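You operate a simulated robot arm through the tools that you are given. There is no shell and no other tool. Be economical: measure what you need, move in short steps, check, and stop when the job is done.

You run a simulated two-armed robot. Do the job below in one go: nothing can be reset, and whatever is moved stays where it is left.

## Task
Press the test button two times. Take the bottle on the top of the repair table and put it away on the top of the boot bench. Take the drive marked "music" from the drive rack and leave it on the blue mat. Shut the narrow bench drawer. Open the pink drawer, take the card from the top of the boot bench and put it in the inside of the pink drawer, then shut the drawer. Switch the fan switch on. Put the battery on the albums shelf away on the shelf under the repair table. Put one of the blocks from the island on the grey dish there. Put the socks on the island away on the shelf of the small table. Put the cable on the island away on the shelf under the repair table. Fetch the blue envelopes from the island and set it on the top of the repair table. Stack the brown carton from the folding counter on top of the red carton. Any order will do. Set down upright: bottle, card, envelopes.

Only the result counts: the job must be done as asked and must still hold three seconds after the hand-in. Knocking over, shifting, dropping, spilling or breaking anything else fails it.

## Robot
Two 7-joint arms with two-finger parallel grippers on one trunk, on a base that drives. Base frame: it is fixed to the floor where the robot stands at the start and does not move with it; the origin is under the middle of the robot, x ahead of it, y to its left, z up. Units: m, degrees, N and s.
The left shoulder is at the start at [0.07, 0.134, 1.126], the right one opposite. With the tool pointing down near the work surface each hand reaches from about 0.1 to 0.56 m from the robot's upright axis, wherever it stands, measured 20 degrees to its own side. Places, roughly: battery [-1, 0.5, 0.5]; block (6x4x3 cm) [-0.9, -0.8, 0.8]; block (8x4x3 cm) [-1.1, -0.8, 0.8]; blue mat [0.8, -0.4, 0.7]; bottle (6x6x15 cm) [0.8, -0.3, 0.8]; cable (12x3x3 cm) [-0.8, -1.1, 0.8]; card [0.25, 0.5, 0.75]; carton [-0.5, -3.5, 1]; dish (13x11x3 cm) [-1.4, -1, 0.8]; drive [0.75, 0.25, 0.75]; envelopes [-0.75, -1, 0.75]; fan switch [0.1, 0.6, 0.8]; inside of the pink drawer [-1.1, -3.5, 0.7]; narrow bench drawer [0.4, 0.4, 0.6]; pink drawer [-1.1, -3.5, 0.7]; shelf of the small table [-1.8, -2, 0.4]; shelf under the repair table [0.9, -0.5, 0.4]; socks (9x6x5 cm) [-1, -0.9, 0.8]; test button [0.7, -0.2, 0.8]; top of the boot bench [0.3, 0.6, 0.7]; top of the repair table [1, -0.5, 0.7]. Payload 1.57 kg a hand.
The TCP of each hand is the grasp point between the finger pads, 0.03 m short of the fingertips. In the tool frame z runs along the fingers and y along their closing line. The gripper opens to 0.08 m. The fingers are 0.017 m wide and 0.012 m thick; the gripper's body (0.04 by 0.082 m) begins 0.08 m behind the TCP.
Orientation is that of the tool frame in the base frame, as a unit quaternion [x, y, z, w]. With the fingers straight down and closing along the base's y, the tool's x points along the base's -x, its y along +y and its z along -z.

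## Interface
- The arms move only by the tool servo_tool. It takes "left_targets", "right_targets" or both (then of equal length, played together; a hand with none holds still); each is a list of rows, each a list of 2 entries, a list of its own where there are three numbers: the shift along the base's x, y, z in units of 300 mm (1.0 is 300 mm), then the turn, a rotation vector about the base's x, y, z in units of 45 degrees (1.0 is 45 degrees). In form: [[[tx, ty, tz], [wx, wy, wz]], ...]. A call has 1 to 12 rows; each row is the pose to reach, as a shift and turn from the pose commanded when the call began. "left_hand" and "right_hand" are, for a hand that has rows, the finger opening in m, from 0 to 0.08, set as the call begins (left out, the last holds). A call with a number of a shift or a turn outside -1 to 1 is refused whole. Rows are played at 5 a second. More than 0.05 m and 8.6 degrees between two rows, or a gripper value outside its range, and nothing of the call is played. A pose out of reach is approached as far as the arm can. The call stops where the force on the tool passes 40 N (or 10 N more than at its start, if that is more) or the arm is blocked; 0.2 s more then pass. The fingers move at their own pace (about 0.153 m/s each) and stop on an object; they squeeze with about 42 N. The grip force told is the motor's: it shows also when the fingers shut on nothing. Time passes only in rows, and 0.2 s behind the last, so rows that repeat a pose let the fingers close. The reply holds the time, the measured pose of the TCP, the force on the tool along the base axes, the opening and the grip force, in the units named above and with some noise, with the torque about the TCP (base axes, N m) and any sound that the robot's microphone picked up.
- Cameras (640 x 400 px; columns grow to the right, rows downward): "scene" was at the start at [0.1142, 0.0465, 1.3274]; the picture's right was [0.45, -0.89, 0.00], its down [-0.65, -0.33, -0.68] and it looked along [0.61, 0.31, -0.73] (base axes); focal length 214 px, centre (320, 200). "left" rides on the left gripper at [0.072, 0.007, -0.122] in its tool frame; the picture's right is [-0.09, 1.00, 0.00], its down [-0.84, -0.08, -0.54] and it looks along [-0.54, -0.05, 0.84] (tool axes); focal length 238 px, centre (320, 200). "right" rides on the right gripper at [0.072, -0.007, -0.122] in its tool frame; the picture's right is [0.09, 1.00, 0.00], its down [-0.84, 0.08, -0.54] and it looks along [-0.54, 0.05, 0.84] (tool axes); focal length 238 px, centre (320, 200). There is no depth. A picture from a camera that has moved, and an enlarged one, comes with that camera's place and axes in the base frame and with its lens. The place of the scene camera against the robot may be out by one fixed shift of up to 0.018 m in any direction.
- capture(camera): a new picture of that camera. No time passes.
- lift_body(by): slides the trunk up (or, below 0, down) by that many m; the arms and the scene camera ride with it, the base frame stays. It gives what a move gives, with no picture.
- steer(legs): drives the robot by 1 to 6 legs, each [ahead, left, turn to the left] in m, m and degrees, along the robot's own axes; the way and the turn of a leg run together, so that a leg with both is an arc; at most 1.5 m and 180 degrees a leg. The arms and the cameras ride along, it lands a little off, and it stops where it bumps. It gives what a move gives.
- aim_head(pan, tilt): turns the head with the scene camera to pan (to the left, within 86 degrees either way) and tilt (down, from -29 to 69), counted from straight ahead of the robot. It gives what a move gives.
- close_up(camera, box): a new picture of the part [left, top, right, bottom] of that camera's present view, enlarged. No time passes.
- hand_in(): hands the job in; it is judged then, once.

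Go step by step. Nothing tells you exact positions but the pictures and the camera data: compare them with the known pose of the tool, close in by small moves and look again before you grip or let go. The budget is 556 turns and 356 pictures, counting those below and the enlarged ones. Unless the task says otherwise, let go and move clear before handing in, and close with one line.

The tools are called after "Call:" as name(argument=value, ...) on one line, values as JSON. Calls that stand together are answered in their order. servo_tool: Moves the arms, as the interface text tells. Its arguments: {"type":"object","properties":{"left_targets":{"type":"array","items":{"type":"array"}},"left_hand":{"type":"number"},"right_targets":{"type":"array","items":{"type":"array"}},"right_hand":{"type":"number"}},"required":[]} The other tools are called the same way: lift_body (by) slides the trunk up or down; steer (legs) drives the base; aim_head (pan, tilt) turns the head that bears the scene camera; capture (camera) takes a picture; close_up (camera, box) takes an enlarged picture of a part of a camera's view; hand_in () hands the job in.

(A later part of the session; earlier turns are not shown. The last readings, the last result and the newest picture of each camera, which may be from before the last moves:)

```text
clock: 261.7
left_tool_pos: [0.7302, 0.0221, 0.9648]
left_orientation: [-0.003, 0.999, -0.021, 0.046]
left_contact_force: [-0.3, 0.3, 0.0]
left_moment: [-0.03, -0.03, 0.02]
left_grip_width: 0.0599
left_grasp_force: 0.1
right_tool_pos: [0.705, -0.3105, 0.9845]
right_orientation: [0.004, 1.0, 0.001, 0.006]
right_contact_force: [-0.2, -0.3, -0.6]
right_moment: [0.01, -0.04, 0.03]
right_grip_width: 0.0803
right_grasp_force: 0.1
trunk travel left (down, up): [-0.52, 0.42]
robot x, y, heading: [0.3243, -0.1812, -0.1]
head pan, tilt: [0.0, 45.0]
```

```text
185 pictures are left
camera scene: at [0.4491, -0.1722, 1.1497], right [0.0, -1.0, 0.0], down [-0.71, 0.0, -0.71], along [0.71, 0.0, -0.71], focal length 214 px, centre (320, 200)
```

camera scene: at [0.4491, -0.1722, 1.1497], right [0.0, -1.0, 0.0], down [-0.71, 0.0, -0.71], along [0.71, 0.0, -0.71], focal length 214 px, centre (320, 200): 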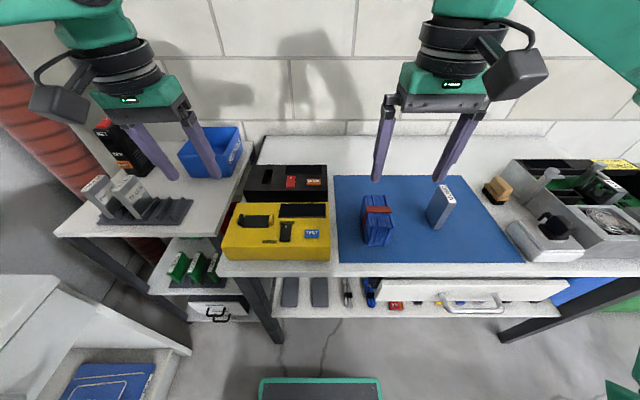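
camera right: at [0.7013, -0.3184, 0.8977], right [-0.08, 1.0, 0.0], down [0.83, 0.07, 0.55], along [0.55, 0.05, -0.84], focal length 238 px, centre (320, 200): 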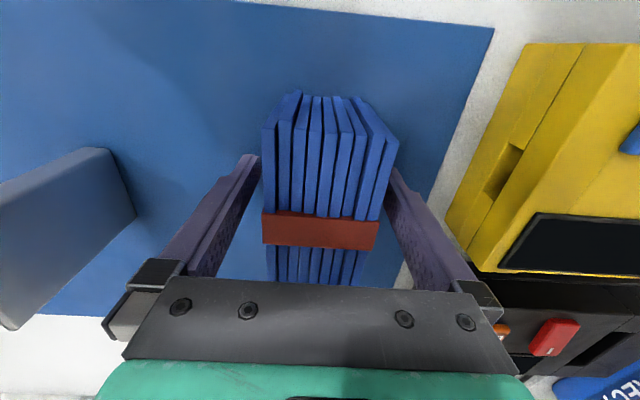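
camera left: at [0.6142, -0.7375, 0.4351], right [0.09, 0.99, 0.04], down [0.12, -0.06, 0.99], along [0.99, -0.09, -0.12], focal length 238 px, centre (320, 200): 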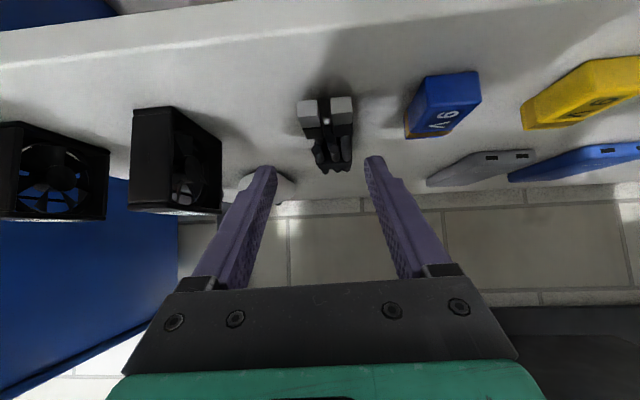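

Envelopes and drive stand on the mat. Now the card: turn to the bench and take it with the left hand (turned 90° so it pinches front to back).

Call:
steer(legs=[[-0.08, 0, 0], [0, 0, 90]])

Call:
servo_tool(left_targets=[[[0, 0, 0], [0, 0, 0.16]], [[0, 0, 0], [0, 0, 0.33]], [[0, 0, 0], [0, 0, 0.5]], [[0, 0, 0], [0, 0, 0.67]], [[0, 0, 0], [0, 0, 0.84]], [[0, 0, 0], [0, 0, 1]]])

Call:
servo_tool(left_targets=[[[0, 0, 0], [0, 0, 0.16]], [[0, 0, 0], [0, 0, 0.33]], [[0, 0, 0], [0, 0, 0.5]], [[0, 0, 0], [0, 0, 0.67]], [[0, 0, 0], [0, 0, 0.84]], [[0, 0, 0], [0, 0, 1]]])

Call:
capture(camera="scene")

Call:
capture(camera="left")

```text
clock: 266.6
left_tool_pos: [0.0356, 0.2198, 0.9634]
left_orientation: [0.715, -0.697, -0.018, -0.046]
left_contact_force: [-0.5, -0.1, -0.4]
left_moment: [-0.01, -0.03, 0.01]
left_grip_width: 0.0603
left_grasp_force: 0.2
right_tool_pos: [0.3697, 0.1979, 0.9827]
right_orientation: [0.71, -0.704, -0.004, -0.002]
right_contact_force: [-0.4, -0.4, -0.1]
right_moment: [0.01, 0.01, 0.01]
right_grip_width: 0.08
right_grasp_force: 0.1
trunk travel left (down, up): [-0.52, 0.42]
robot x, y, heading: [0.2453, -0.1813, 90.9]
head pan, tilt: [0.0, 45.0]
```

```text
clock: 268.0
left_tool_pos: [0.0362, 0.2177, 0.9637]
left_orientation: [0.928, -0.37, -0.034, -0.037]
left_contact_force: [0.7, 0.9, 1.0]
left_moment: [0.0, 0.0, 0.01]
left_grip_width: 0.0601
left_grasp_force: 0.0
right_tool_pos: [0.3693, 0.199, 0.9821]
right_orientation: [0.71, -0.705, -0.004, -0.002]
right_contact_force: [0.4, 0.1, 0.3]
right_moment: [-0.01, 0.02, 0.0]
right_grip_width: 0.08
right_grasp_force: 0.0
trunk travel left (down, up): [-0.52, 0.42]
robot x, y, heading: [0.2474, -0.1819, 90.9]
head pan, tilt: [0.0, 45.0]
```

```text
clock: 269.4
left_tool_pos: [0.0348, 0.2187, 0.9625]
left_orientation: [0.999, 0.013, -0.046, -0.02]
left_contact_force: [0.3, 0.7, 0.6]
left_moment: [-0.02, 0.03, 0.01]
left_grip_width: 0.0599
left_grasp_force: 0.1
right_tool_pos: [0.3701, 0.1987, 0.9816]
right_orientation: [0.71, -0.704, -0.004, -0.002]
right_contact_force: [0.2, 1.0, 0.3]
right_moment: [0.0, 0.02, 0.0]
right_grip_width: 0.0801
right_grasp_force: 0.0
trunk travel left (down, up): [-0.52, 0.42]
robot x, y, heading: [0.2499, -0.1794, 91.1]
head pan, tilt: [0.0, 45.0]
```

```text
184 pictures are left
camera scene: at [0.2382, -0.0408, 1.1495], right [1.0, 0.02, 0.0], down [0.01, -0.71, -0.71], along [-0.01, 0.71, -0.71], focal length 214 px, centre (320, 200)
```

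scene: 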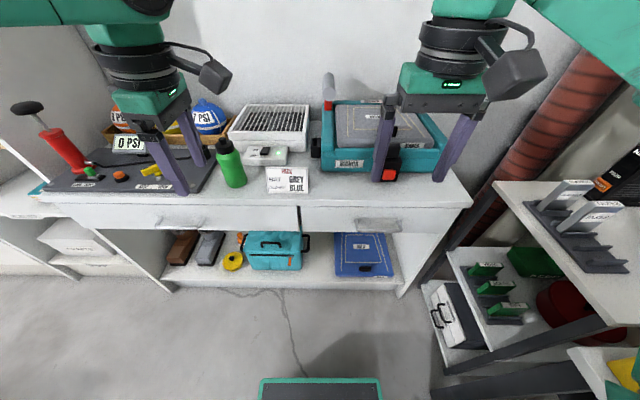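

```text
183 pictures are left
camera left: at [0.1168, 0.2104, 1.0779], right [-0.07, -1.0, -0.03], down [-0.79, 0.03, 0.62], along [-0.62, 0.07, -0.79], focal length 238 px, centre (320, 200)
```

left: 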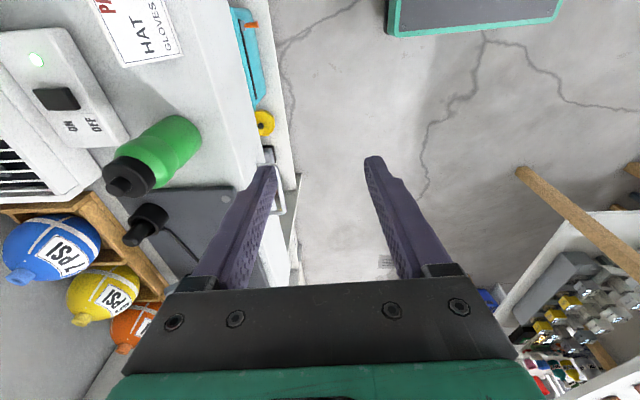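

Call:
close_up(camera="left", box=[60, 0, 240, 110])

Call:
close_up(camera="scene", box=[210, 130, 330, 210])

Call:
capture(camera="right")

```text
3.56 times, centred on (150, 55) of left
camera zoom: at [0.1168, 0.2104, 1.0779], right [-0.07, -1.0, -0.03], down [-0.79, 0.03, 0.62], along [-0.62, 0.07, -0.79], focal length 848 px, centre (924, 716)
```

zoom: 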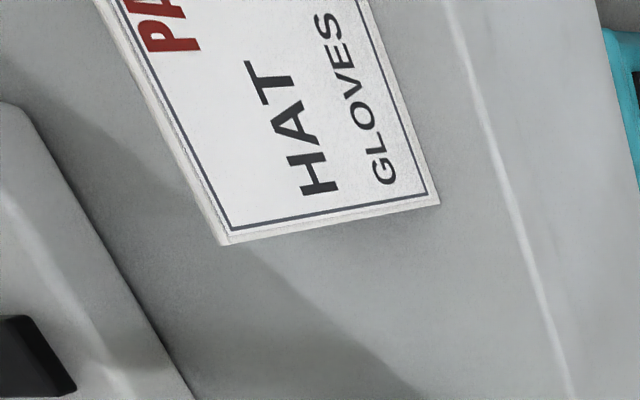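

```text
5.00 times, centred on (270, 170) of scene
camera zoom: at [0.2382, -0.0408, 1.1495], right [1.0, 0.02, 0.0], down [0.01, -0.71, -0.71], along [-0.01, 0.71, -0.71], focal length 1072 px, centre (570, 350)
```

zoom: 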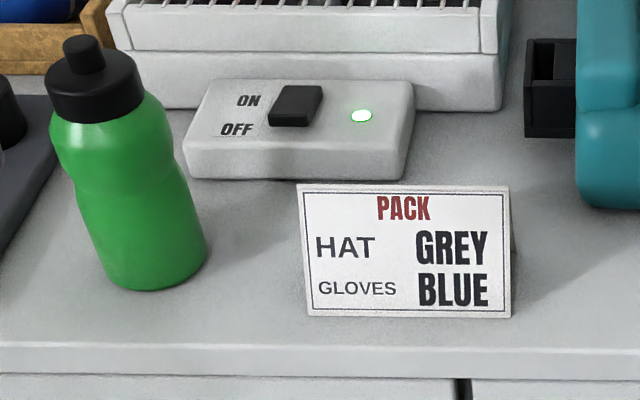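

```text
180 pictures are left
camera right: at [0.3773, 0.1253, 1.1029], right [-0.99, -0.1, 0.0], down [-0.08, 0.83, 0.55], along [-0.06, 0.55, -0.84], focal length 238 px, centre (320, 200)
```

right: 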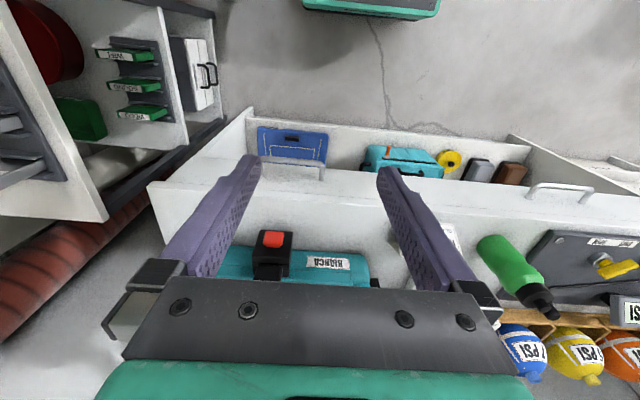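

The card is a folded tent; ridge at about (0.143, 0.423, 0.806). Drive ahead and hover the left hand over it with residual tilt removed.

Call:
steer(legs=[[0.15, 0, -1]])

Call:
servo_tool(left_targets=[[[0.1, 0.05, 0], [-0.025, -0.06, 0]], [[0.2, 0.1, 0], [-0.05, -0.118, 0]], [[0.33, 0.15, -0.06], [-0.05, -0.118, 0]]])

Call:
capture(camera="left")

Call:
close_up(camera="scene", box=[200, 130, 360, 260])

```text
clock: 270.8
left_tool_pos: [0.0422, 0.372, 0.9631]
left_orientation: [0.999, 0.002, -0.046, -0.021]
left_contact_force: [-0.3, -0.2, 0.3]
left_moment: [-0.01, 0.0, 0.01]
left_grip_width: 0.0599
left_grasp_force: 0.0
right_tool_pos: [0.375, 0.3458, 0.9815]
right_orientation: [-0.704, 0.71, 0.004, 0.002]
right_contact_force: [0.9, 0.1, -0.1]
right_moment: [0.0, 0.0, 0.0]
right_grip_width: 0.0802
right_grasp_force: 0.1
trunk travel left (down, up): [-0.52, 0.42]
robot x, y, heading: [0.2464, -0.0339, 89.9]
head pan, tilt: [0.0, 45.0]
```

```text
clock: 271.6
left_tool_pos: [0.1413, 0.4194, 0.9459]
left_orientation: [1.0, 0.004, 0.001, 0.001]
left_contact_force: [-0.1, -0.6, -0.4]
left_moment: [-0.02, 0.0, 0.0]
left_grip_width: 0.0602
left_grasp_force: 0.1
right_tool_pos: [0.3762, 0.3473, 0.9807]
right_orientation: [-0.703, 0.711, 0.004, 0.002]
right_contact_force: [-0.3, 0.3, -0.7]
right_moment: [-0.03, 0.02, 0.0]
right_grip_width: 0.08
right_grasp_force: 0.2
trunk travel left (down, up): [-0.52, 0.42]
robot x, y, heading: [0.2491, -0.033, 89.6]
head pan, tilt: [0.0, 45.0]
```

```text
179 pictures are left
camera left: at [0.2118, 0.4134, 1.0681], right [-0.08, -1.0, 0.0], down [-0.84, 0.07, 0.54], along [-0.54, 0.05, -0.84], focal length 238 px, centre (320, 200)
```

left: 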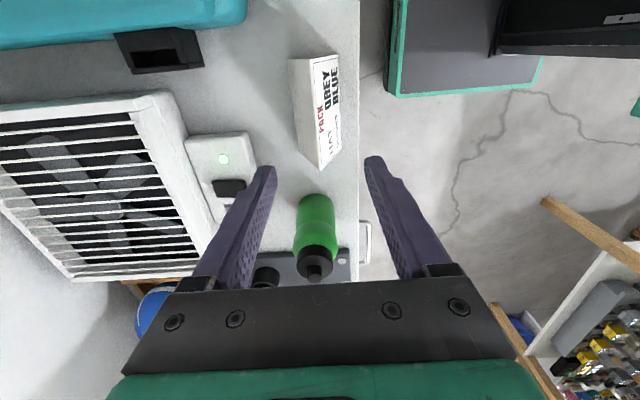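

```text
3.08 times, centred on (280, 195) of scene
camera zoom: at [0.2401, 0.1107, 1.1493], right [1.0, 0.0, 0.0], down [0.0, -0.71, -0.71], along [0.0, 0.71, -0.71], focal length 660 px, centre (443, 215)
```

zoom: 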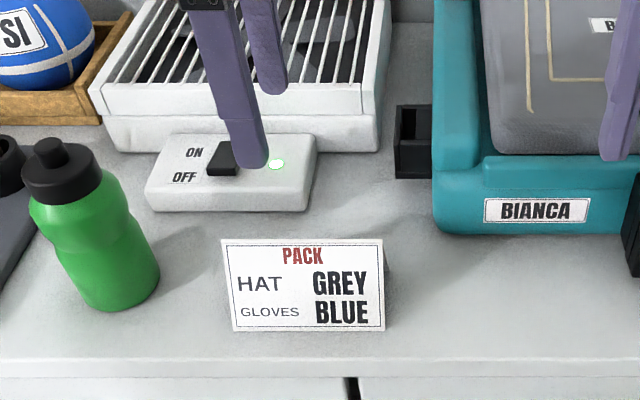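

Ridge runs x 0.09–0.20 at y 0.427. Descend so the tips straddle the ridge and close.

Call:
servo_tool(left_targets=[[[0.02, 0.025, -0.14], [0, 0, 0]], [[0.02, 0.025, -0.28], [0, 0, 0]], [[0.02, 0.025, -0.42], [0, 0, 0]], [[0.02, 0.025, -0.46], [0, 0, 0]]])

Call:
capture(camera="left")

Call:
close_up(camera="scene", box=[200, 130, 360, 260])

```text
clock: 272.6
left_tool_pos: [0.1468, 0.4245, 0.8098]
left_orientation: [1.0, 0.003, 0.001, -0.002]
left_contact_force: [0.4, -0.8, 0.2]
left_moment: [0.02, 0.0, -0.02]
left_grip_width: 0.0598
left_grasp_force: 0.0
right_tool_pos: [0.3746, 0.3464, 0.9819]
right_orientation: [-0.703, 0.711, 0.003, 0.003]
right_contact_force: [0.2, -0.4, -0.2]
right_moment: [0.03, 0.01, 0.03]
right_grip_width: 0.0801
right_grasp_force: 0.0
trunk travel left (down, up): [-0.52, 0.42]
robot x, y, heading: [0.242, -0.0326, 90.1]
head pan, tilt: [0.0, 45.0]
```

```text
177 pictures are left
camera left: at [0.217, 0.4184, 0.9319], right [-0.09, -1.0, 0.0], down [-0.84, 0.07, 0.54], along [-0.54, 0.05, -0.84], focal length 238 px, centre (320, 200)
```

left: 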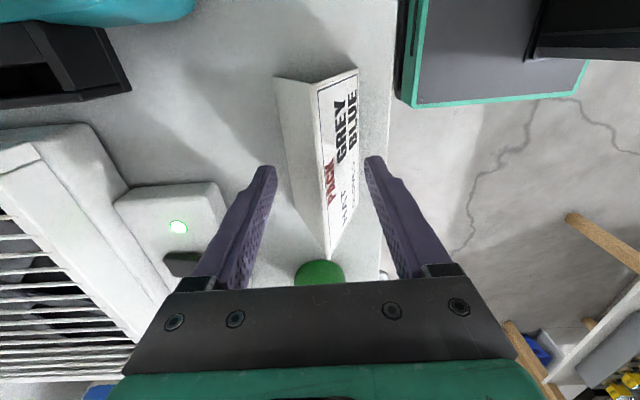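

```text
3.08 times, centred on (280, 195) of scene
camera zoom: at [0.2395, 0.1083, 1.1495], right [1.0, 0.0, 0.0], down [0.0, -0.71, -0.71], along [0.0, 0.71, -0.71], focal length 660 px, centre (443, 215)
```

zoom: 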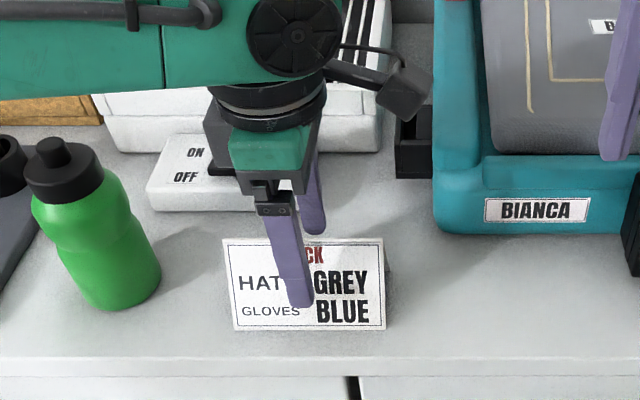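

Straddled well. Close gently.

Call:
servo_tool(left_targets=[[[0, 0, 0], [0, 0, 0]], [[0, 0, 0], [0, 0, 0]], [[0, 0, 0], [0, 0, 0]]], left_hand=0.01)

Call:
capture(camera="left")

Call:
close_up(camera="scene", box=[200, 130, 360, 260])

```text
clock: 273.4
left_tool_pos: [0.1469, 0.4255, 0.8097]
left_orientation: [1.0, 0.002, 0.0, 0.0]
left_contact_force: [-0.6, 0.4, 0.1]
left_moment: [-0.01, 0.02, 0.0]
left_grip_width: 0.0268
left_grasp_force: 37.3
right_tool_pos: [0.3745, 0.3457, 0.983]
right_orientation: [-0.703, 0.711, 0.005, 0.003]
right_contact_force: [0.5, -0.4, 0.4]
right_moment: [0.0, 0.01, 0.04]
right_grip_width: 0.0799
right_grasp_force: 0.0
trunk travel left (down, up): [-0.52, 0.42]
robot x, y, heading: [0.2491, -0.0329, 89.8]
head pan, tilt: [0.0, 45.0]
```

```text
175 pictures are left
camera left: at [0.2171, 0.4182, 0.932], right [-0.09, -1.0, 0.0], down [-0.84, 0.07, 0.54], along [-0.54, 0.05, -0.84], focal length 238 px, centre (320, 200)
```

left: 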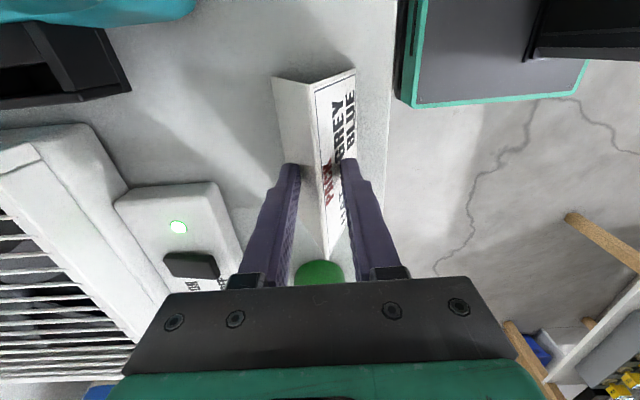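

```text
3.08 times, centred on (280, 195) of scene
camera zoom: at [0.2395, 0.1083, 1.1495], right [1.0, 0.0, 0.0], down [0.0, -0.71, -0.71], along [0.0, 0.71, -0.71], focal length 660 px, centre (443, 215)
```

zoom: 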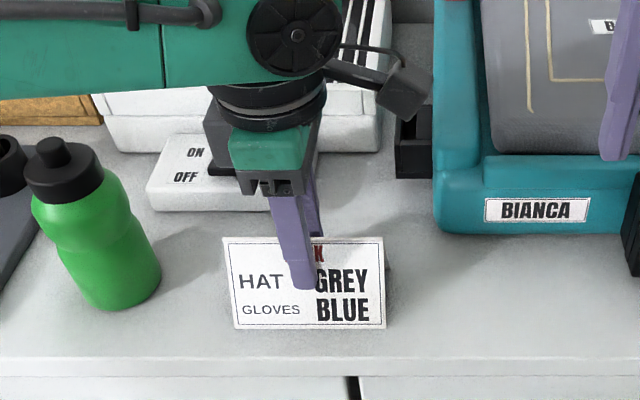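

Gripped at 27 mm. Lift slowly a little and check that it follows.

Call:
servo_tool(left_targets=[[[0, 0, 0.03], [0, 0, 0]], [[0, 0, 0.07], [0, 0, 0]], [[0, 0, 0.12], [0, 0, 0]]])

Call:
close_up(camera="scene", box=[200, 130, 360, 260])

```text
clock: 274.2
left_tool_pos: [0.1472, 0.4234, 0.8438]
left_orientation: [1.0, 0.002, 0.001, -0.002]
left_contact_force: [0.3, -0.5, -0.9]
left_moment: [0.02, 0.0, 0.02]
left_grip_width: 0.0268
left_grasp_force: 37.6
right_tool_pos: [0.3752, 0.3461, 0.9823]
right_orientation: [-0.703, 0.711, 0.003, 0.003]
right_contact_force: [-0.4, -0.1, 0.1]
right_moment: [0.01, 0.01, 0.04]
right_grip_width: 0.08
right_grasp_force: 0.0
trunk travel left (down, up): [-0.52, 0.42]
robot x, y, heading: [0.2486, -0.035, 89.8]
head pan, tilt: [0.0, 45.0]
```

```text
3.08 times, centred on (280, 195) of scene
camera zoom: at [0.2396, 0.108, 1.1496], right [1.0, 0.0, 0.0], down [0.0, -0.71, -0.71], along [0.0, 0.71, -0.71], focal length 660 px, centre (443, 215)
```

zoom: 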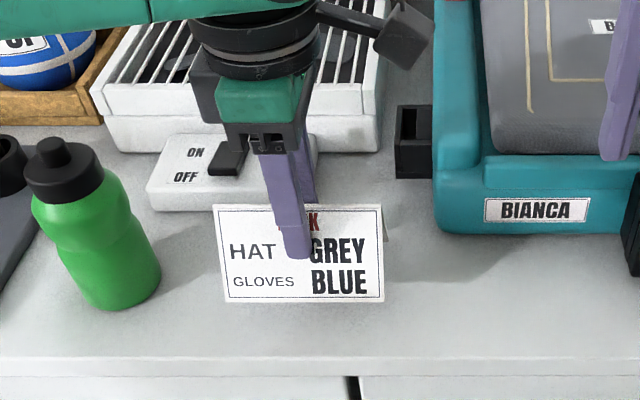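

The card follows. Raise it, back off, and go round to the island's long side (facing −y).

Call:
servo_tool(left_targets=[[[0, 0, 0.1], [0, 0, 0]], [[0, 0, 0.2], [0, 0, 0]], [[0, -0.05, 0.3], [0, 0, 0]], [[0, -0.1, 0.4], [0, 0, 0]]])

Call:
steer(legs=[[-0.22, 0, 0], [0, 0, 180], [0, -1.15, 0]])

Call:
aim_head(pan=-10, tilt=40)

Call:
capture(camera="scene")

```text
clock: 275.2
left_tool_pos: [0.1447, 0.3937, 0.9656]
left_orientation: [1.0, 0.003, 0.001, -0.001]
left_contact_force: [0.4, 0.3, -1.2]
left_moment: [-0.03, 0.02, -0.01]
left_grip_width: 0.0264
left_grasp_force: 37.5
right_tool_pos: [0.3752, 0.3454, 0.9815]
right_orientation: [-0.703, 0.711, 0.005, 0.003]
right_contact_force: [0.5, -0.7, 1.0]
right_moment: [-0.01, 0.0, -0.01]
right_grip_width: 0.08
right_grasp_force: 0.0
trunk travel left (down, up): [-0.52, 0.42]
robot x, y, heading: [0.2458, -0.0352, 90.0]
head pan, tilt: [0.0, 45.0]
```

```text
clock: 289.9
left_tool_pos: [-0.7824, -0.7408, 0.9644]
left_orientation: [-0.031, 1.0, -0.002, -0.001]
left_contact_force: [0.3, 0.2, 0.0]
left_moment: [-0.03, -0.01, -0.02]
left_grip_width: 0.0233
left_grasp_force: 35.6
right_tool_pos: [-1.0151, -0.7064, 0.9839]
right_orientation: [0.69, 0.724, -0.002, 0.005]
right_contact_force: [-0.2, -0.1, -0.3]
right_moment: [0.01, 0.02, -0.01]
right_grip_width: 0.08
right_grasp_force: 0.1
trunk travel left (down, up): [-0.52, 0.42]
robot x, y, heading: [-0.9064, -0.3203, -86.7]
head pan, tilt: [0.0, 45.0]
```

```text
clock: 290.6
left_tool_pos: [-0.7837, -0.741, 0.9643]
left_orientation: [-0.031, 1.0, -0.001, -0.001]
left_contact_force: [-0.7, -0.3, 0.2]
left_moment: [-0.03, 0.0, -0.02]
left_grip_width: 0.023
left_grasp_force: 35.4
right_tool_pos: [-1.0126, -0.7067, 0.9822]
right_orientation: [0.69, 0.724, -0.003, 0.004]
right_contact_force: [-0.4, -0.2, 0.6]
right_moment: [0.01, -0.02, 0.0]
right_grip_width: 0.0801
right_grasp_force: 0.1
trunk travel left (down, up): [-0.52, 0.42]
robot x, y, heading: [-0.9114, -0.3199, -86.8]
head pan, tilt: [-10.0, 40.0]
```

```text
172 pictures are left
camera scene: at [-0.9226, -0.4447, 1.1568], right [-0.99, 0.12, 0.0], down [0.07, 0.64, -0.77], along [-0.09, -0.76, -0.64], focal length 214 px, centre (320, 200)
```

scene: 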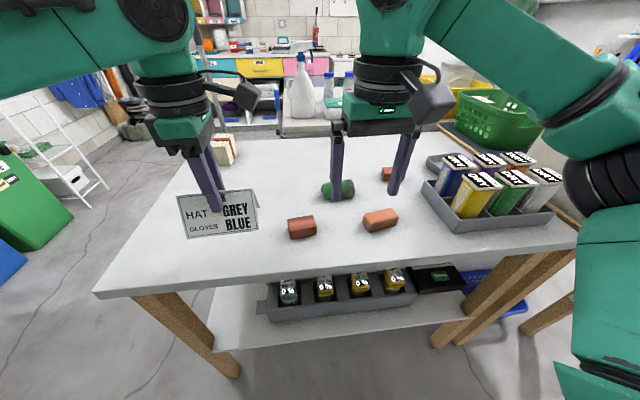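

The card creeps slowly in the grip, so I'll take it to the pink drawer right away. Drive back east, then south along the open aisle.

Call:
steer(legs=[[0, 1.0, -3.2], [1.2, 0, 0]])

Call:
aim_head(pan=-10, tilt=25)

Call:
capture(camera="scene")

```text
clock: 301.6
left_tool_pos: [0.2056, -1.9468, 0.9646]
left_orientation: [-0.008, 1.0, 0.0, -0.001]
left_contact_force: [-0.2, -0.4, 0.1]
left_moment: [0.0, -0.01, 0.02]
left_grip_width: 0.021
left_grasp_force: 34.6
right_tool_pos: [-0.0248, -1.9007, 0.9819]
right_orientation: [0.706, 0.709, -0.003, 0.005]
right_contact_force: [0.0, -0.3, -0.7]
right_moment: [0.01, -0.01, 0.04]
right_grip_width: 0.0801
right_grasp_force: 0.0
trunk travel left (down, up): [-0.52, 0.42]
robot x, y, heading: [0.0977, -1.522, -89.4]
head pan, tilt: [-10.0, 40.0]
```

```text
clock: 302.3
left_tool_pos: [0.206, -1.9455, 0.9654]
left_orientation: [-0.009, 1.0, -0.001, -0.001]
left_contact_force: [-0.2, 0.2, -1.1]
left_moment: [0.02, -0.02, 0.0]
left_grip_width: 0.0209
left_grasp_force: 34.4
right_tool_pos: [-0.0248, -1.9014, 0.9819]
right_orientation: [0.706, 0.708, -0.003, 0.004]
right_contact_force: [0.5, -0.3, 0.5]
right_moment: [-0.01, -0.02, -0.03]
right_grip_width: 0.0804
right_grasp_force: 0.0
trunk travel left (down, up): [-0.52, 0.42]
robot x, y, heading: [0.1006, -1.5207, -89.3]
head pan, tilt: [-10.0, 25.0]
```

```text
171 pictures are left
camera scene: at [0.0771, -1.6507, 1.1801], right [-0.99, 0.16, 0.0], down [0.07, 0.42, -0.91], along [-0.15, -0.89, -0.42], focal length 214 px, centre (320, 200)
```

scene: 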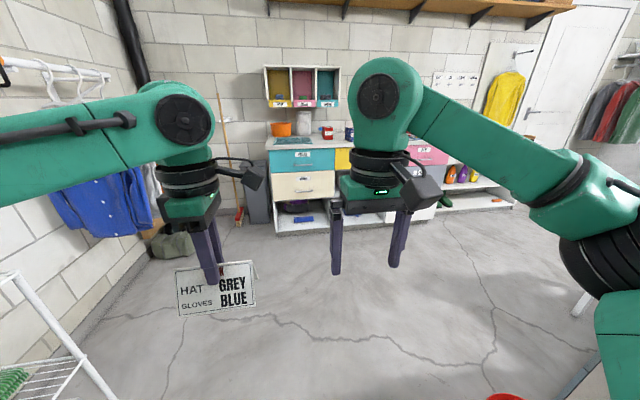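

Clear floor ahead. Continue south and then west toward the pink drawer.

Call:
steer(legs=[[0.85, 0, 0], [0, -1.05, -0.7]])

Call:
aim_head(pan=0, tilt=30)

Call:
capture(camera="scene")

Call:
capture(camera="right")

```text
clock: 312.0
left_tool_pos: [-0.8333, -2.8459, 0.9641]
left_orientation: [-0.03, 1.0, -0.001, -0.001]
left_contact_force: [-0.2, -0.5, 0.0]
left_moment: [-0.02, 0.03, 0.03]
left_grip_width: 0.0187
left_grasp_force: 33.7
right_tool_pos: [-1.0657, -2.811, 0.982]
right_orientation: [0.692, 0.722, -0.003, 0.005]
right_contact_force: [0.2, 0.1, -0.5]
right_moment: [0.02, -0.03, 0.01]
right_grip_width: 0.0798
right_grasp_force: 0.1
trunk travel left (down, up): [-0.52, 0.42]
robot x, y, heading: [-0.9601, -2.4267, -86.9]
head pan, tilt: [-10.0, 25.0]
```

```text
clock: 312.7
left_tool_pos: [-0.8345, -2.8465, 0.9643]
left_orientation: [-0.03, 1.0, -0.001, -0.001]
left_contact_force: [1.1, 0.2, -0.2]
left_moment: [0.02, 0.0, 0.0]
left_grip_width: 0.0188
left_grasp_force: 33.4
right_tool_pos: [-1.0646, -2.8109, 0.9835]
right_orientation: [0.692, 0.722, -0.003, 0.005]
right_contact_force: [-0.4, 0.1, 0.1]
right_moment: [0.03, 0.02, 0.03]
right_grip_width: 0.0799
right_grasp_force: 0.1
trunk travel left (down, up): [-0.52, 0.42]
robot x, y, heading: [-0.9608, -2.4228, -87.0]
head pan, tilt: [0.0, 30.0]
```

```text
170 pictures are left
camera scene: at [-0.9574, -2.5555, 1.1722], right [-1.0, -0.05, 0.0], down [-0.03, 0.5, -0.87], along [0.05, -0.86, -0.5], focal length 214 px, centre (320, 200)
```

scene: 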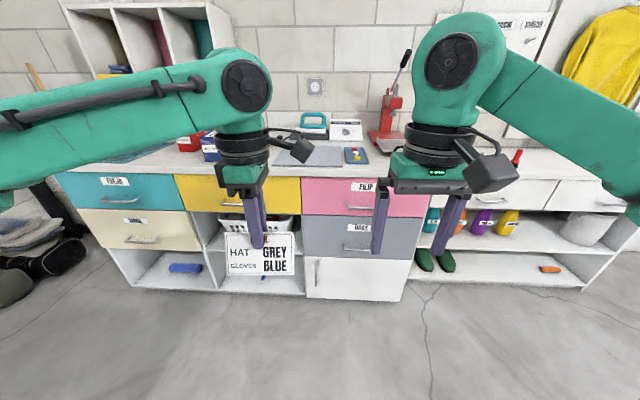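

```text
169 pictures are left
camera right: at [-1.0745, -2.7393, 1.103], right [0.99, 0.14, 0.0], down [0.11, -0.83, 0.55], along [0.08, -0.55, -0.83], focal length 238 px, centre (320, 200)
```

right: 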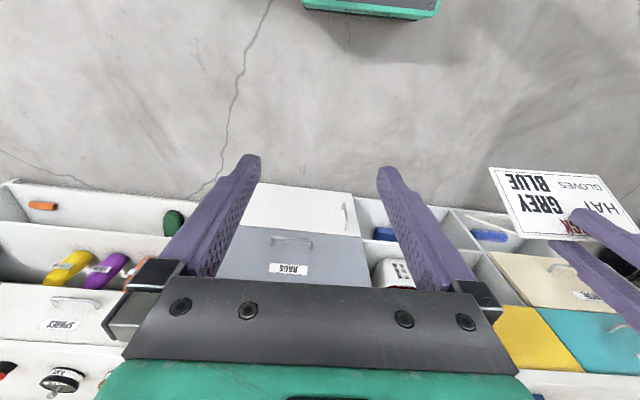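

Pink drawer (label FILIP) is right ahead, centre about (−1.09, −3.27, 0.775). Move the right hand aside to see its handle.

Call:
servo_tool(right_targets=[[[-0.15, 0, 0], [0, 0, 0]], [[-0.3, 0, 0], [0, 0, 0]], [[-0.45, 0.1, 0], [0, 0, 0]], [[-0.6, 0.2, 0], [0, 0, 0]]], right_hand=0)

Call:
capture(camera="scene")

Call:
close_up(camera="scene", box=[280, 150, 450, 250])

Call:
close_up(camera="scene", box=[160, 100, 420, 230])

Call:
capture(camera="right")

```text
refused: row 3 steps farther than a row can; nothing moved
```

```text
168 pictures are left
camera scene: at [-0.9574, -2.5555, 1.1722], right [-1.0, -0.05, 0.0], down [-0.03, 0.5, -0.87], along [0.05, -0.86, -0.5], focal length 214 px, centre (320, 200)
```

scene: 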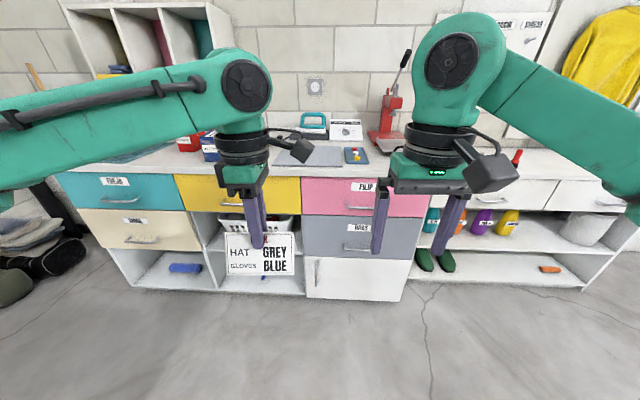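

```text
3.76 times, centred on (365, 200) of scene
camera zoom: at [-0.9574, -2.5555, 1.1722], right [-1.0, -0.05, 0.0], down [-0.03, 0.5, -0.87], along [0.05, -0.86, -0.5], focal length 807 px, centre (151, 200)
```

zoom: 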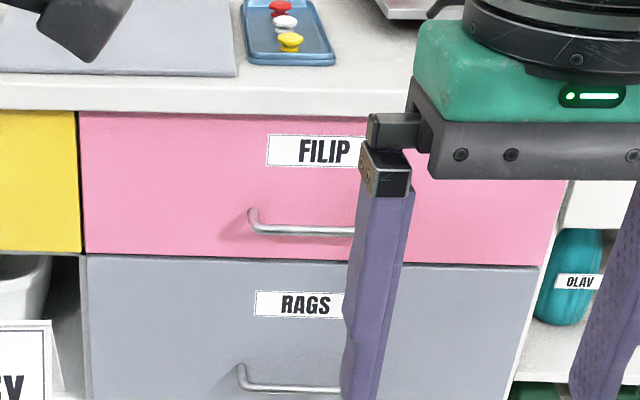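

```text
2.46 times, centred on (290, 165) of scene
camera zoom: at [-0.9574, -2.5555, 1.1722], right [-1.0, -0.05, 0.0], down [-0.03, 0.5, -0.87], along [0.05, -0.86, -0.5], focal length 528 px, centre (394, 286)
```

zoom: 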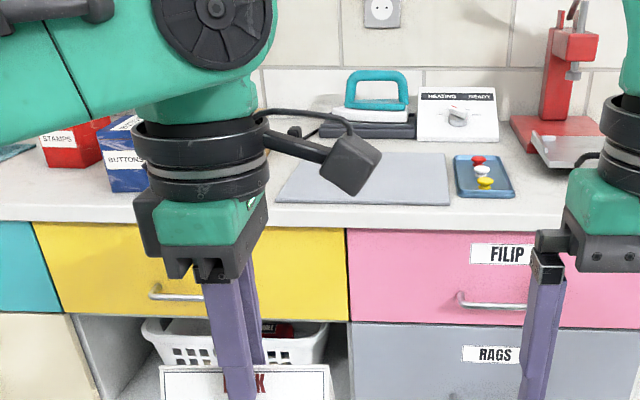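

```text
165 pictures are left
camera right: at [-1.0745, -2.7393, 1.103], right [0.99, 0.14, 0.0], down [0.11, -0.83, 0.55], along [0.08, -0.55, -0.83], focal length 238 px, centre (320, 200)
```

right: 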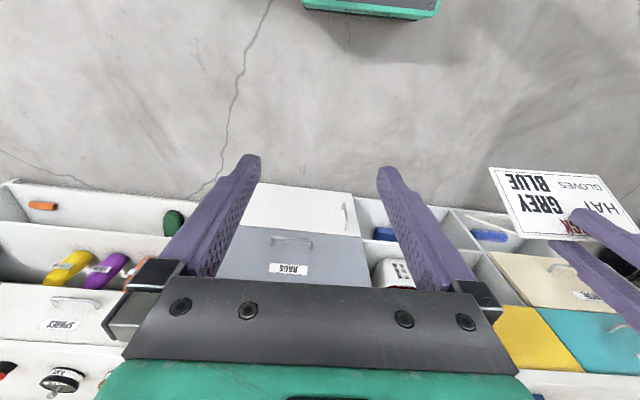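

Handle bar: centre (−1.09, −3.234, 0.748), panel at y≈−3.27. Drive in and prepare the right hand as a hook (closed, tilted 15°).

Call:
steer(legs=[[0.3, 0, -3]])

Call:
servo_tool(right_targets=[[[-0.02, 0.05, -0.12], [-0.08, 0, 0]], [[-0.02, 0.05, -0.26], [-0.16, 0, 0]], [[-0.02, 0.05, -0.4], [-0.24, 0, 0]], [[-0.02, 0.05, -0.5], [-0.33, 0, 0]]], right_hand=0)

Call:
capture(camera="right")

Call:
capture(camera="scene")

```text
clock: 314.8
left_tool_pos: [-0.8478, -3.1553, 0.9632]
left_orientation: [-0.003, 1.0, -0.001, -0.001]
left_contact_force: [0.2, -0.1, 0.4]
left_moment: [0.03, 0.02, -0.01]
left_grip_width: 0.0183
left_grasp_force: 32.6
right_tool_pos: [-1.0787, -3.1083, 0.9819]
right_orientation: [0.711, 0.703, -0.003, 0.005]
right_contact_force: [0.7, -0.5, 0.4]
right_moment: [0.02, 0.0, 0.02]
right_grip_width: 0.08
right_grasp_force: 0.0
trunk travel left (down, up): [-0.52, 0.42]
robot x, y, heading: [-0.9508, -2.7288, -90.1]
head pan, tilt: [0.0, 30.0]
```

```text
clock: 315.8
left_tool_pos: [-0.8477, -3.1554, 0.9651]
left_orientation: [-0.003, 1.0, -0.001, -0.001]
left_contact_force: [0.5, -0.5, 0.2]
left_moment: [-0.01, -0.03, 0.01]
left_grip_width: 0.018
left_grasp_force: 31.9
right_tool_pos: [-1.0833, -3.0898, 0.8316]
right_orientation: [0.705, 0.697, -0.094, 0.096]
right_contact_force: [0.0, 0.4, -0.4]
right_moment: [0.02, 0.0, 0.0]
right_grip_width: 0.0002
right_grasp_force: 21.3
trunk travel left (down, up): [-0.52, 0.42]
robot x, y, heading: [-0.9491, -2.7249, -90.0]
head pan, tilt: [0.0, 30.0]
```

```text
164 pictures are left
camera right: at [-1.0888, -2.9897, 0.9286], right [1.0, 0.08, -0.02], down [0.07, -0.66, 0.75], along [0.05, -0.75, -0.67], focal length 238 px, centre (320, 200)
```

right: 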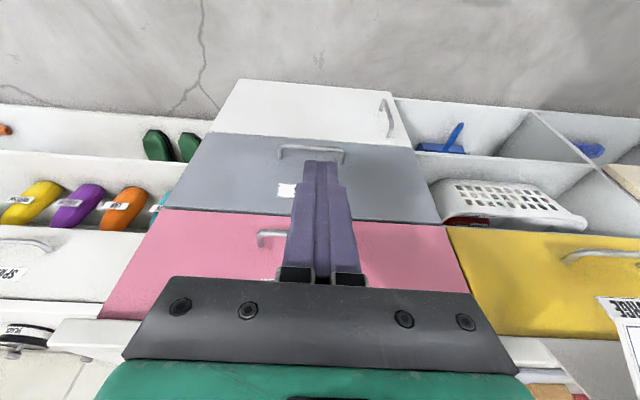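

```text
163 pictures are left
camera scene: at [-0.9575, -2.8579, 1.1722], right [-1.0, 0.0, 0.0], down [0.0, 0.5, -0.87], along [0.0, -0.87, -0.5], focal length 214 px, centre (320, 200)
```

scene: 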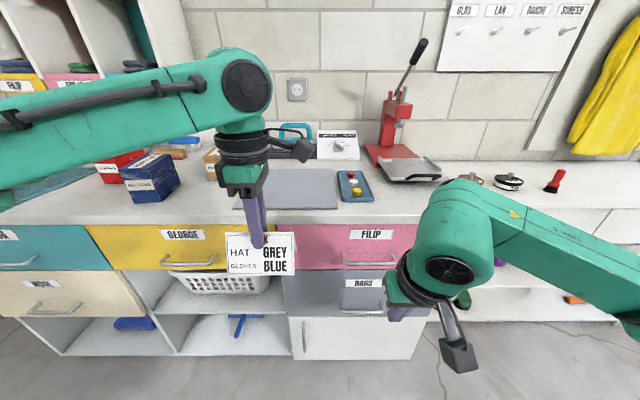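

Call:
servo_tool(right_targets=[[[-0.01, -0.1, -0.06], [0, 0, 0]], [[-0.02, -0.22, -0.1], [0, 0, 0]]])

Call:
capture(camera="right")

Call:
close_up(camera="scene", box=[300, 200, 460, 320])

```text
clock: 316.4
left_tool_pos: [-0.8491, -3.155, 0.964]
left_orientation: [-0.002, 1.0, -0.001, -0.001]
left_contact_force: [0.1, 0.0, -0.2]
left_moment: [0.03, -0.01, 0.0]
left_grip_width: 0.0181
left_grasp_force: 32.2
right_tool_pos: [-1.0888, -3.1602, 0.8003]
right_orientation: [0.704, 0.697, -0.093, 0.096]
right_contact_force: [-0.8, -0.1, 0.3]
right_moment: [0.02, 0.05, 0.02]
right_grip_width: 0.0
right_grasp_force: 21.2
trunk travel left (down, up): [-0.52, 0.42]
robot x, y, heading: [-0.9516, -2.7293, -90.3]
head pan, tilt: [0.0, 30.0]
```

```text
162 pictures are left
camera right: at [-1.0938, -3.0587, 0.8987], right [1.0, 0.08, -0.02], down [0.07, -0.66, 0.74], along [0.05, -0.74, -0.67], focal length 238 px, centre (320, 200)
```

right: 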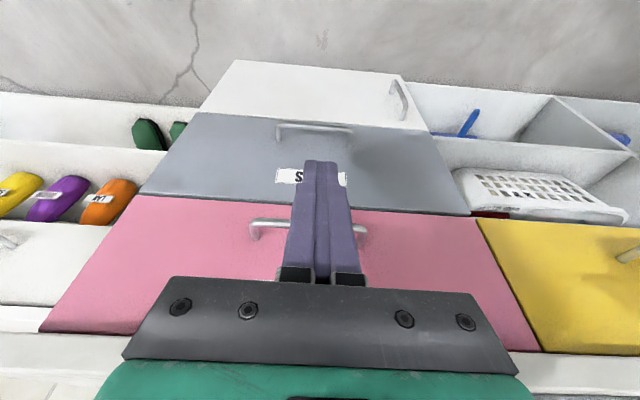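

```text
3.33 times, centred on (380, 260) of scene
camera zoom: at [-0.957, -2.859, 1.172], right [-1.0, 0.0, 0.0], down [0.0, 0.5, -0.87], along [0.0, -0.87, -0.5], focal length 715 px, centre (120, 0)
```

zoom: 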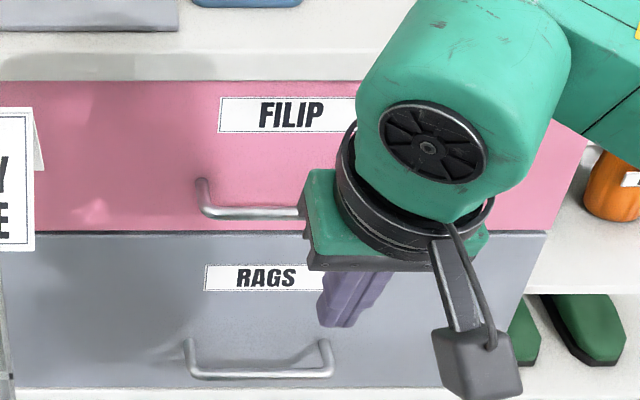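

Handle bar refined to (−1.09, −3.30, 0.723), panel at about −3.335. Move base ahead and touch the panel above the bar to calibrate.

Call:
steer(legs=[[0.1, 0, 0]])

Call:
servo_tool(right_targets=[[[0, -0.05, -0.03], [0, 0, 0]], [[0, -0.09, -0.04], [0, 0, 0]], [[0, -0.12, -0.04], [0, 0, 0]], [[0, -0.14, -0.04], [0, 0, 0]], [[0, -0.16, -0.04], [0, 0, 0]], [[0, -0.18, -0.04], [0, 0, 0]], [[0, -0.2, -0.04], [0, 0, 0]], [[0, -0.22, -0.04], [0, 0, 0]], [[0, -0.24, -0.04], [0, 0, 0]]])

Call:
capture(camera="right")

```text
clock: 317.6
left_tool_pos: [-0.8488, -3.2568, 0.9651]
left_orientation: [-0.002, 1.0, -0.001, 0.0]
left_contact_force: [0.8, -0.7, 0.3]
left_moment: [0.06, -0.04, -0.01]
left_grip_width: 0.0176
left_grasp_force: 32.6
right_tool_pos: [-1.0883, -3.2583, 0.8022]
right_orientation: [0.704, 0.697, -0.093, 0.095]
right_contact_force: [-0.4, -0.4, -0.4]
right_moment: [0.03, -0.01, 0.01]
right_grip_width: 0.0002
right_grasp_force: 21.5
trunk travel left (down, up): [-0.52, 0.42]
robot x, y, heading: [-0.9479, -2.8293, -90.2]
head pan, tilt: [0.0, 30.0]
```

```text
clock: 318.8
left_tool_pos: [-0.8504, -3.2507, 0.968]
left_orientation: [-0.002, 1.0, -0.004, -0.001]
left_contact_force: [-0.4, 0.1, 0.0]
left_moment: [0.03, 0.0, 0.02]
left_grip_width: 0.0176
left_grasp_force: 32.6
right_tool_pos: [-1.0899, -3.2974, 0.7893]
right_orientation: [0.702, 0.701, -0.091, 0.092]
right_contact_force: [-3.0, 21.4, 6.0]
right_moment: [-1.9, -0.31, 0.2]
right_grip_width: 0.0
right_grasp_force: 21.2
trunk travel left (down, up): [-0.52, 0.42]
robot x, y, heading: [-0.9519, -2.8264, -90.4]
head pan, tilt: [0.0, 30.0]
stopped in row 6 (right hand): the force on the tool passed its limit (the readings are from after the stop); the commanded pose is now the measured one
```

```text
160 pictures are left
camera right: at [-1.0957, -3.1965, 0.8881], right [1.0, 0.09, -0.02], down [0.07, -0.67, 0.74], along [0.05, -0.74, -0.67], focal length 238 px, centre (320, 200)
```

right: 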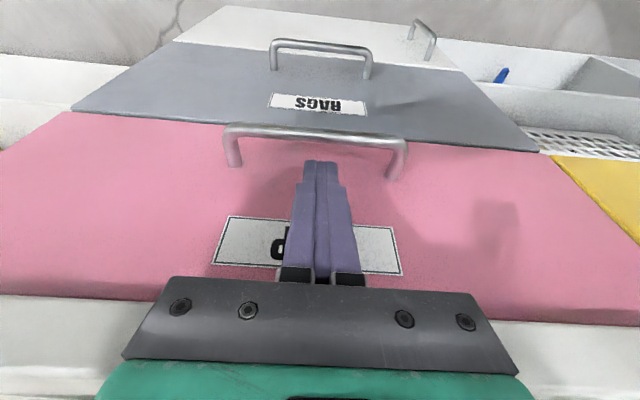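

Panel contact found at y≈−3.312, bar at (−3.28, z 0.755). Reduce the tilt by 5° and slide down behind the bar.

Call:
servo_tool(right_targets=[[[0, 0.005, 0.0], [0.06, 0, 0]], [[0, 0.004, 0.0], [0.11, 0, 0]], [[0, 0.004, -0.03], [0.11, 0, 0]], [[0, 0.004, -0.06], [0.11, 0, 0]], [[0, 0.004, -0.09], [0.11, 0, 0]], [[0, 0.004, -0.12], [0.11, 0, 0]]])

Call:
capture(camera="right")

```text
clock: 319.2
left_tool_pos: [-0.8508, -3.2464, 0.9673]
left_orientation: [-0.001, 1.0, -0.005, -0.001]
left_contact_force: [0.1, -0.3, 0.3]
left_moment: [-0.02, -0.02, 0.0]
left_grip_width: 0.0172
left_grasp_force: 32.2
right_tool_pos: [-1.0896, -3.2911, 0.7904]
right_orientation: [0.704, 0.703, -0.071, 0.073]
right_contact_force: [-3.7, 25.2, 9.4]
right_moment: [-2.44, -0.54, -0.03]
right_grip_width: 0.0
right_grasp_force: 21.5
trunk travel left (down, up): [-0.52, 0.42]
robot x, y, heading: [-0.9517, -2.8224, -90.3]
head pan, tilt: [0.0, 30.0]
stopped in row 2 (right hand): the force on the tool passed its limit (the readings are from after the stop); the commanded pose is now the measured one
```

```text
159 pictures are left
camera right: at [-1.0956, -3.1973, 0.8947], right [1.0, 0.09, -0.02], down [0.08, -0.71, 0.7], along [0.05, -0.7, -0.71], focal length 238 px, centre (320, 200)
```

right: 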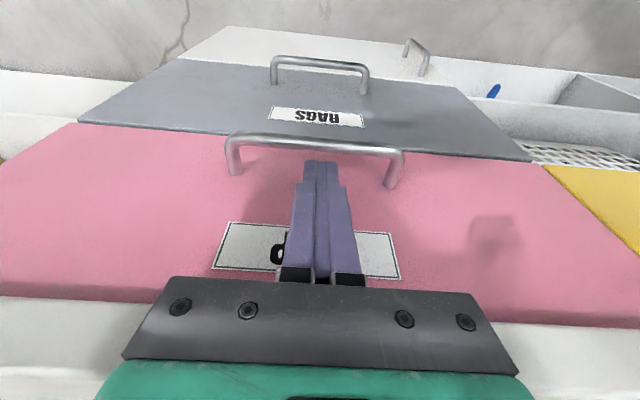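

The moment shows the gripper body is hitting the counter's overhanging top, not the panel. I'll instead grip the bar: back off, turn the right hand 90° and tilt it 45° so it can go under the overhang.

Call:
steer(legs=[[-0.14, 0, 0.3]])

Call:
servo_tool(right_targets=[[[0, 0, 0.0], [0.04, 0, -0.16]], [[0, 0, 0.0], [0.08, 0, -0.33]], [[0, 0, 0.0], [0.12, 0, -0.5]], [[0, 0, 0.0], [0.16, 0, -0.67]], [[0, 0, 0.0], [0.2, 0, -0.84]], [[0, 0, 0], [0.22, 0, -1]]], right_hand=0.05)

Call:
servo_tool(right_targets=[[[0, 0, 0.0], [0, 0, -0.16]], [[0, 0, 0.0], [0, 0, -0.33]], [[0, 0, 0.0], [0, 0, -0.5]], [[0, 0, 0.0], [0, 0, -0.67]], [[0, 0, 0.0], [0, 0, -0.84]], [[0, 0, 0], [0, 0, -1]]])

Call:
capture(camera="right")

Call:
capture(camera="scene")

```text
clock: 320.6
left_tool_pos: [-0.8481, -3.1109, 0.9648]
left_orientation: [-0.003, 1.0, -0.001, -0.002]
left_contact_force: [0.5, -0.1, 0.2]
left_moment: [-0.01, -0.02, -0.01]
left_grip_width: 0.017
left_grasp_force: 32.6
right_tool_pos: [-1.0869, -3.1554, 0.7864]
right_orientation: [0.703, 0.704, -0.069, 0.069]
right_contact_force: [0.5, 0.2, 0.4]
right_moment: [-0.01, 0.02, -0.01]
right_grip_width: 0.0002
right_grasp_force: 21.0
trunk travel left (down, up): [-0.52, 0.42]
robot x, y, heading: [-0.9522, -2.6864, -89.9]
head pan, tilt: [0.0, 30.0]
```

```text
clock: 322.0
left_tool_pos: [-0.8487, -3.1112, 0.965]
left_orientation: [-0.003, 1.0, 0.0, -0.001]
left_contact_force: [-1.1, 0.1, -0.1]
left_moment: [0.02, 0.02, 0.02]
left_grip_width: 0.0167
left_grasp_force: 32.1
right_tool_pos: [-1.0863, -3.1566, 0.7858]
right_orientation: [0.923, 0.383, -0.031, -0.021]
right_contact_force: [0.2, -0.4, -0.6]
right_moment: [0.01, 0.01, 0.01]
right_grip_width: 0.0498
right_grasp_force: 0.1
trunk travel left (down, up): [-0.52, 0.42]
robot x, y, heading: [-0.9495, -2.6839, -90.2]
head pan, tilt: [0.0, 30.0]
```

```text
clock: 323.4
left_tool_pos: [-0.8482, -3.1123, 0.9652]
left_orientation: [-0.002, 1.0, -0.001, -0.001]
left_contact_force: [0.0, -0.1, -0.3]
left_moment: [0.01, -0.01, -0.04]
left_grip_width: 0.0166
left_grasp_force: 32.5
right_tool_pos: [-1.0867, -3.1568, 0.786]
right_orientation: [0.999, 0.002, -0.02, -0.032]
right_contact_force: [0.0, 0.4, 0.0]
right_moment: [-0.02, 0.0, 0.03]
right_grip_width: 0.0502
right_grasp_force: 0.0
trunk travel left (down, up): [-0.52, 0.42]
robot x, y, heading: [-0.9501, -2.6812, -89.9]
head pan, tilt: [0.0, 30.0]
```

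```text
158 pictures are left
camera right: at [-1.0094, -3.1571, 0.9045], right [0.09, -0.99, -0.07], down [-0.81, -0.12, 0.57], along [-0.57, 0.0, -0.82], focal length 238 px, centre (320, 200)
```

right: 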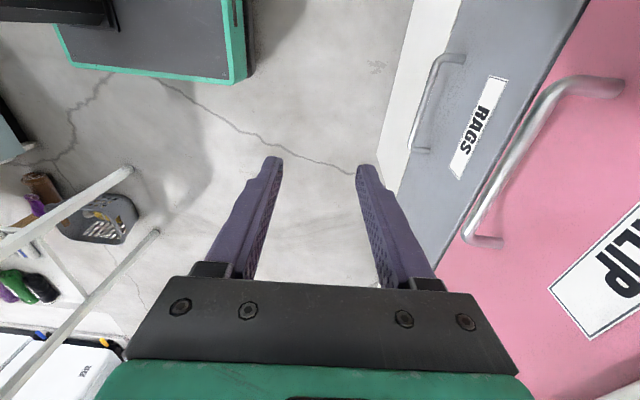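

```text
157 pictures are left
camera scene: at [-0.957, -2.8145, 1.1721], right [-1.0, 0.0, 0.0], down [0.0, 0.5, -0.87], along [0.0, -0.87, -0.5], focal length 214 px, centre (320, 200)
```

scene: 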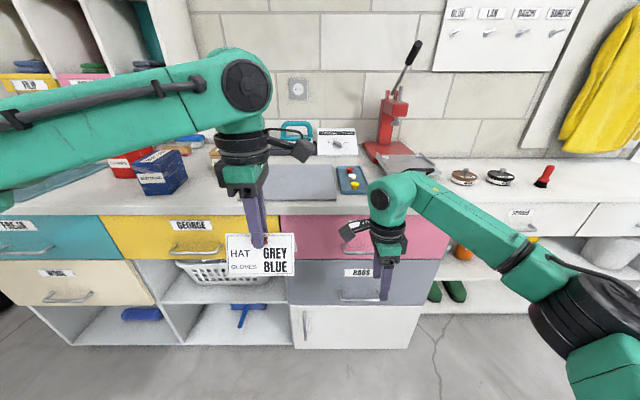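

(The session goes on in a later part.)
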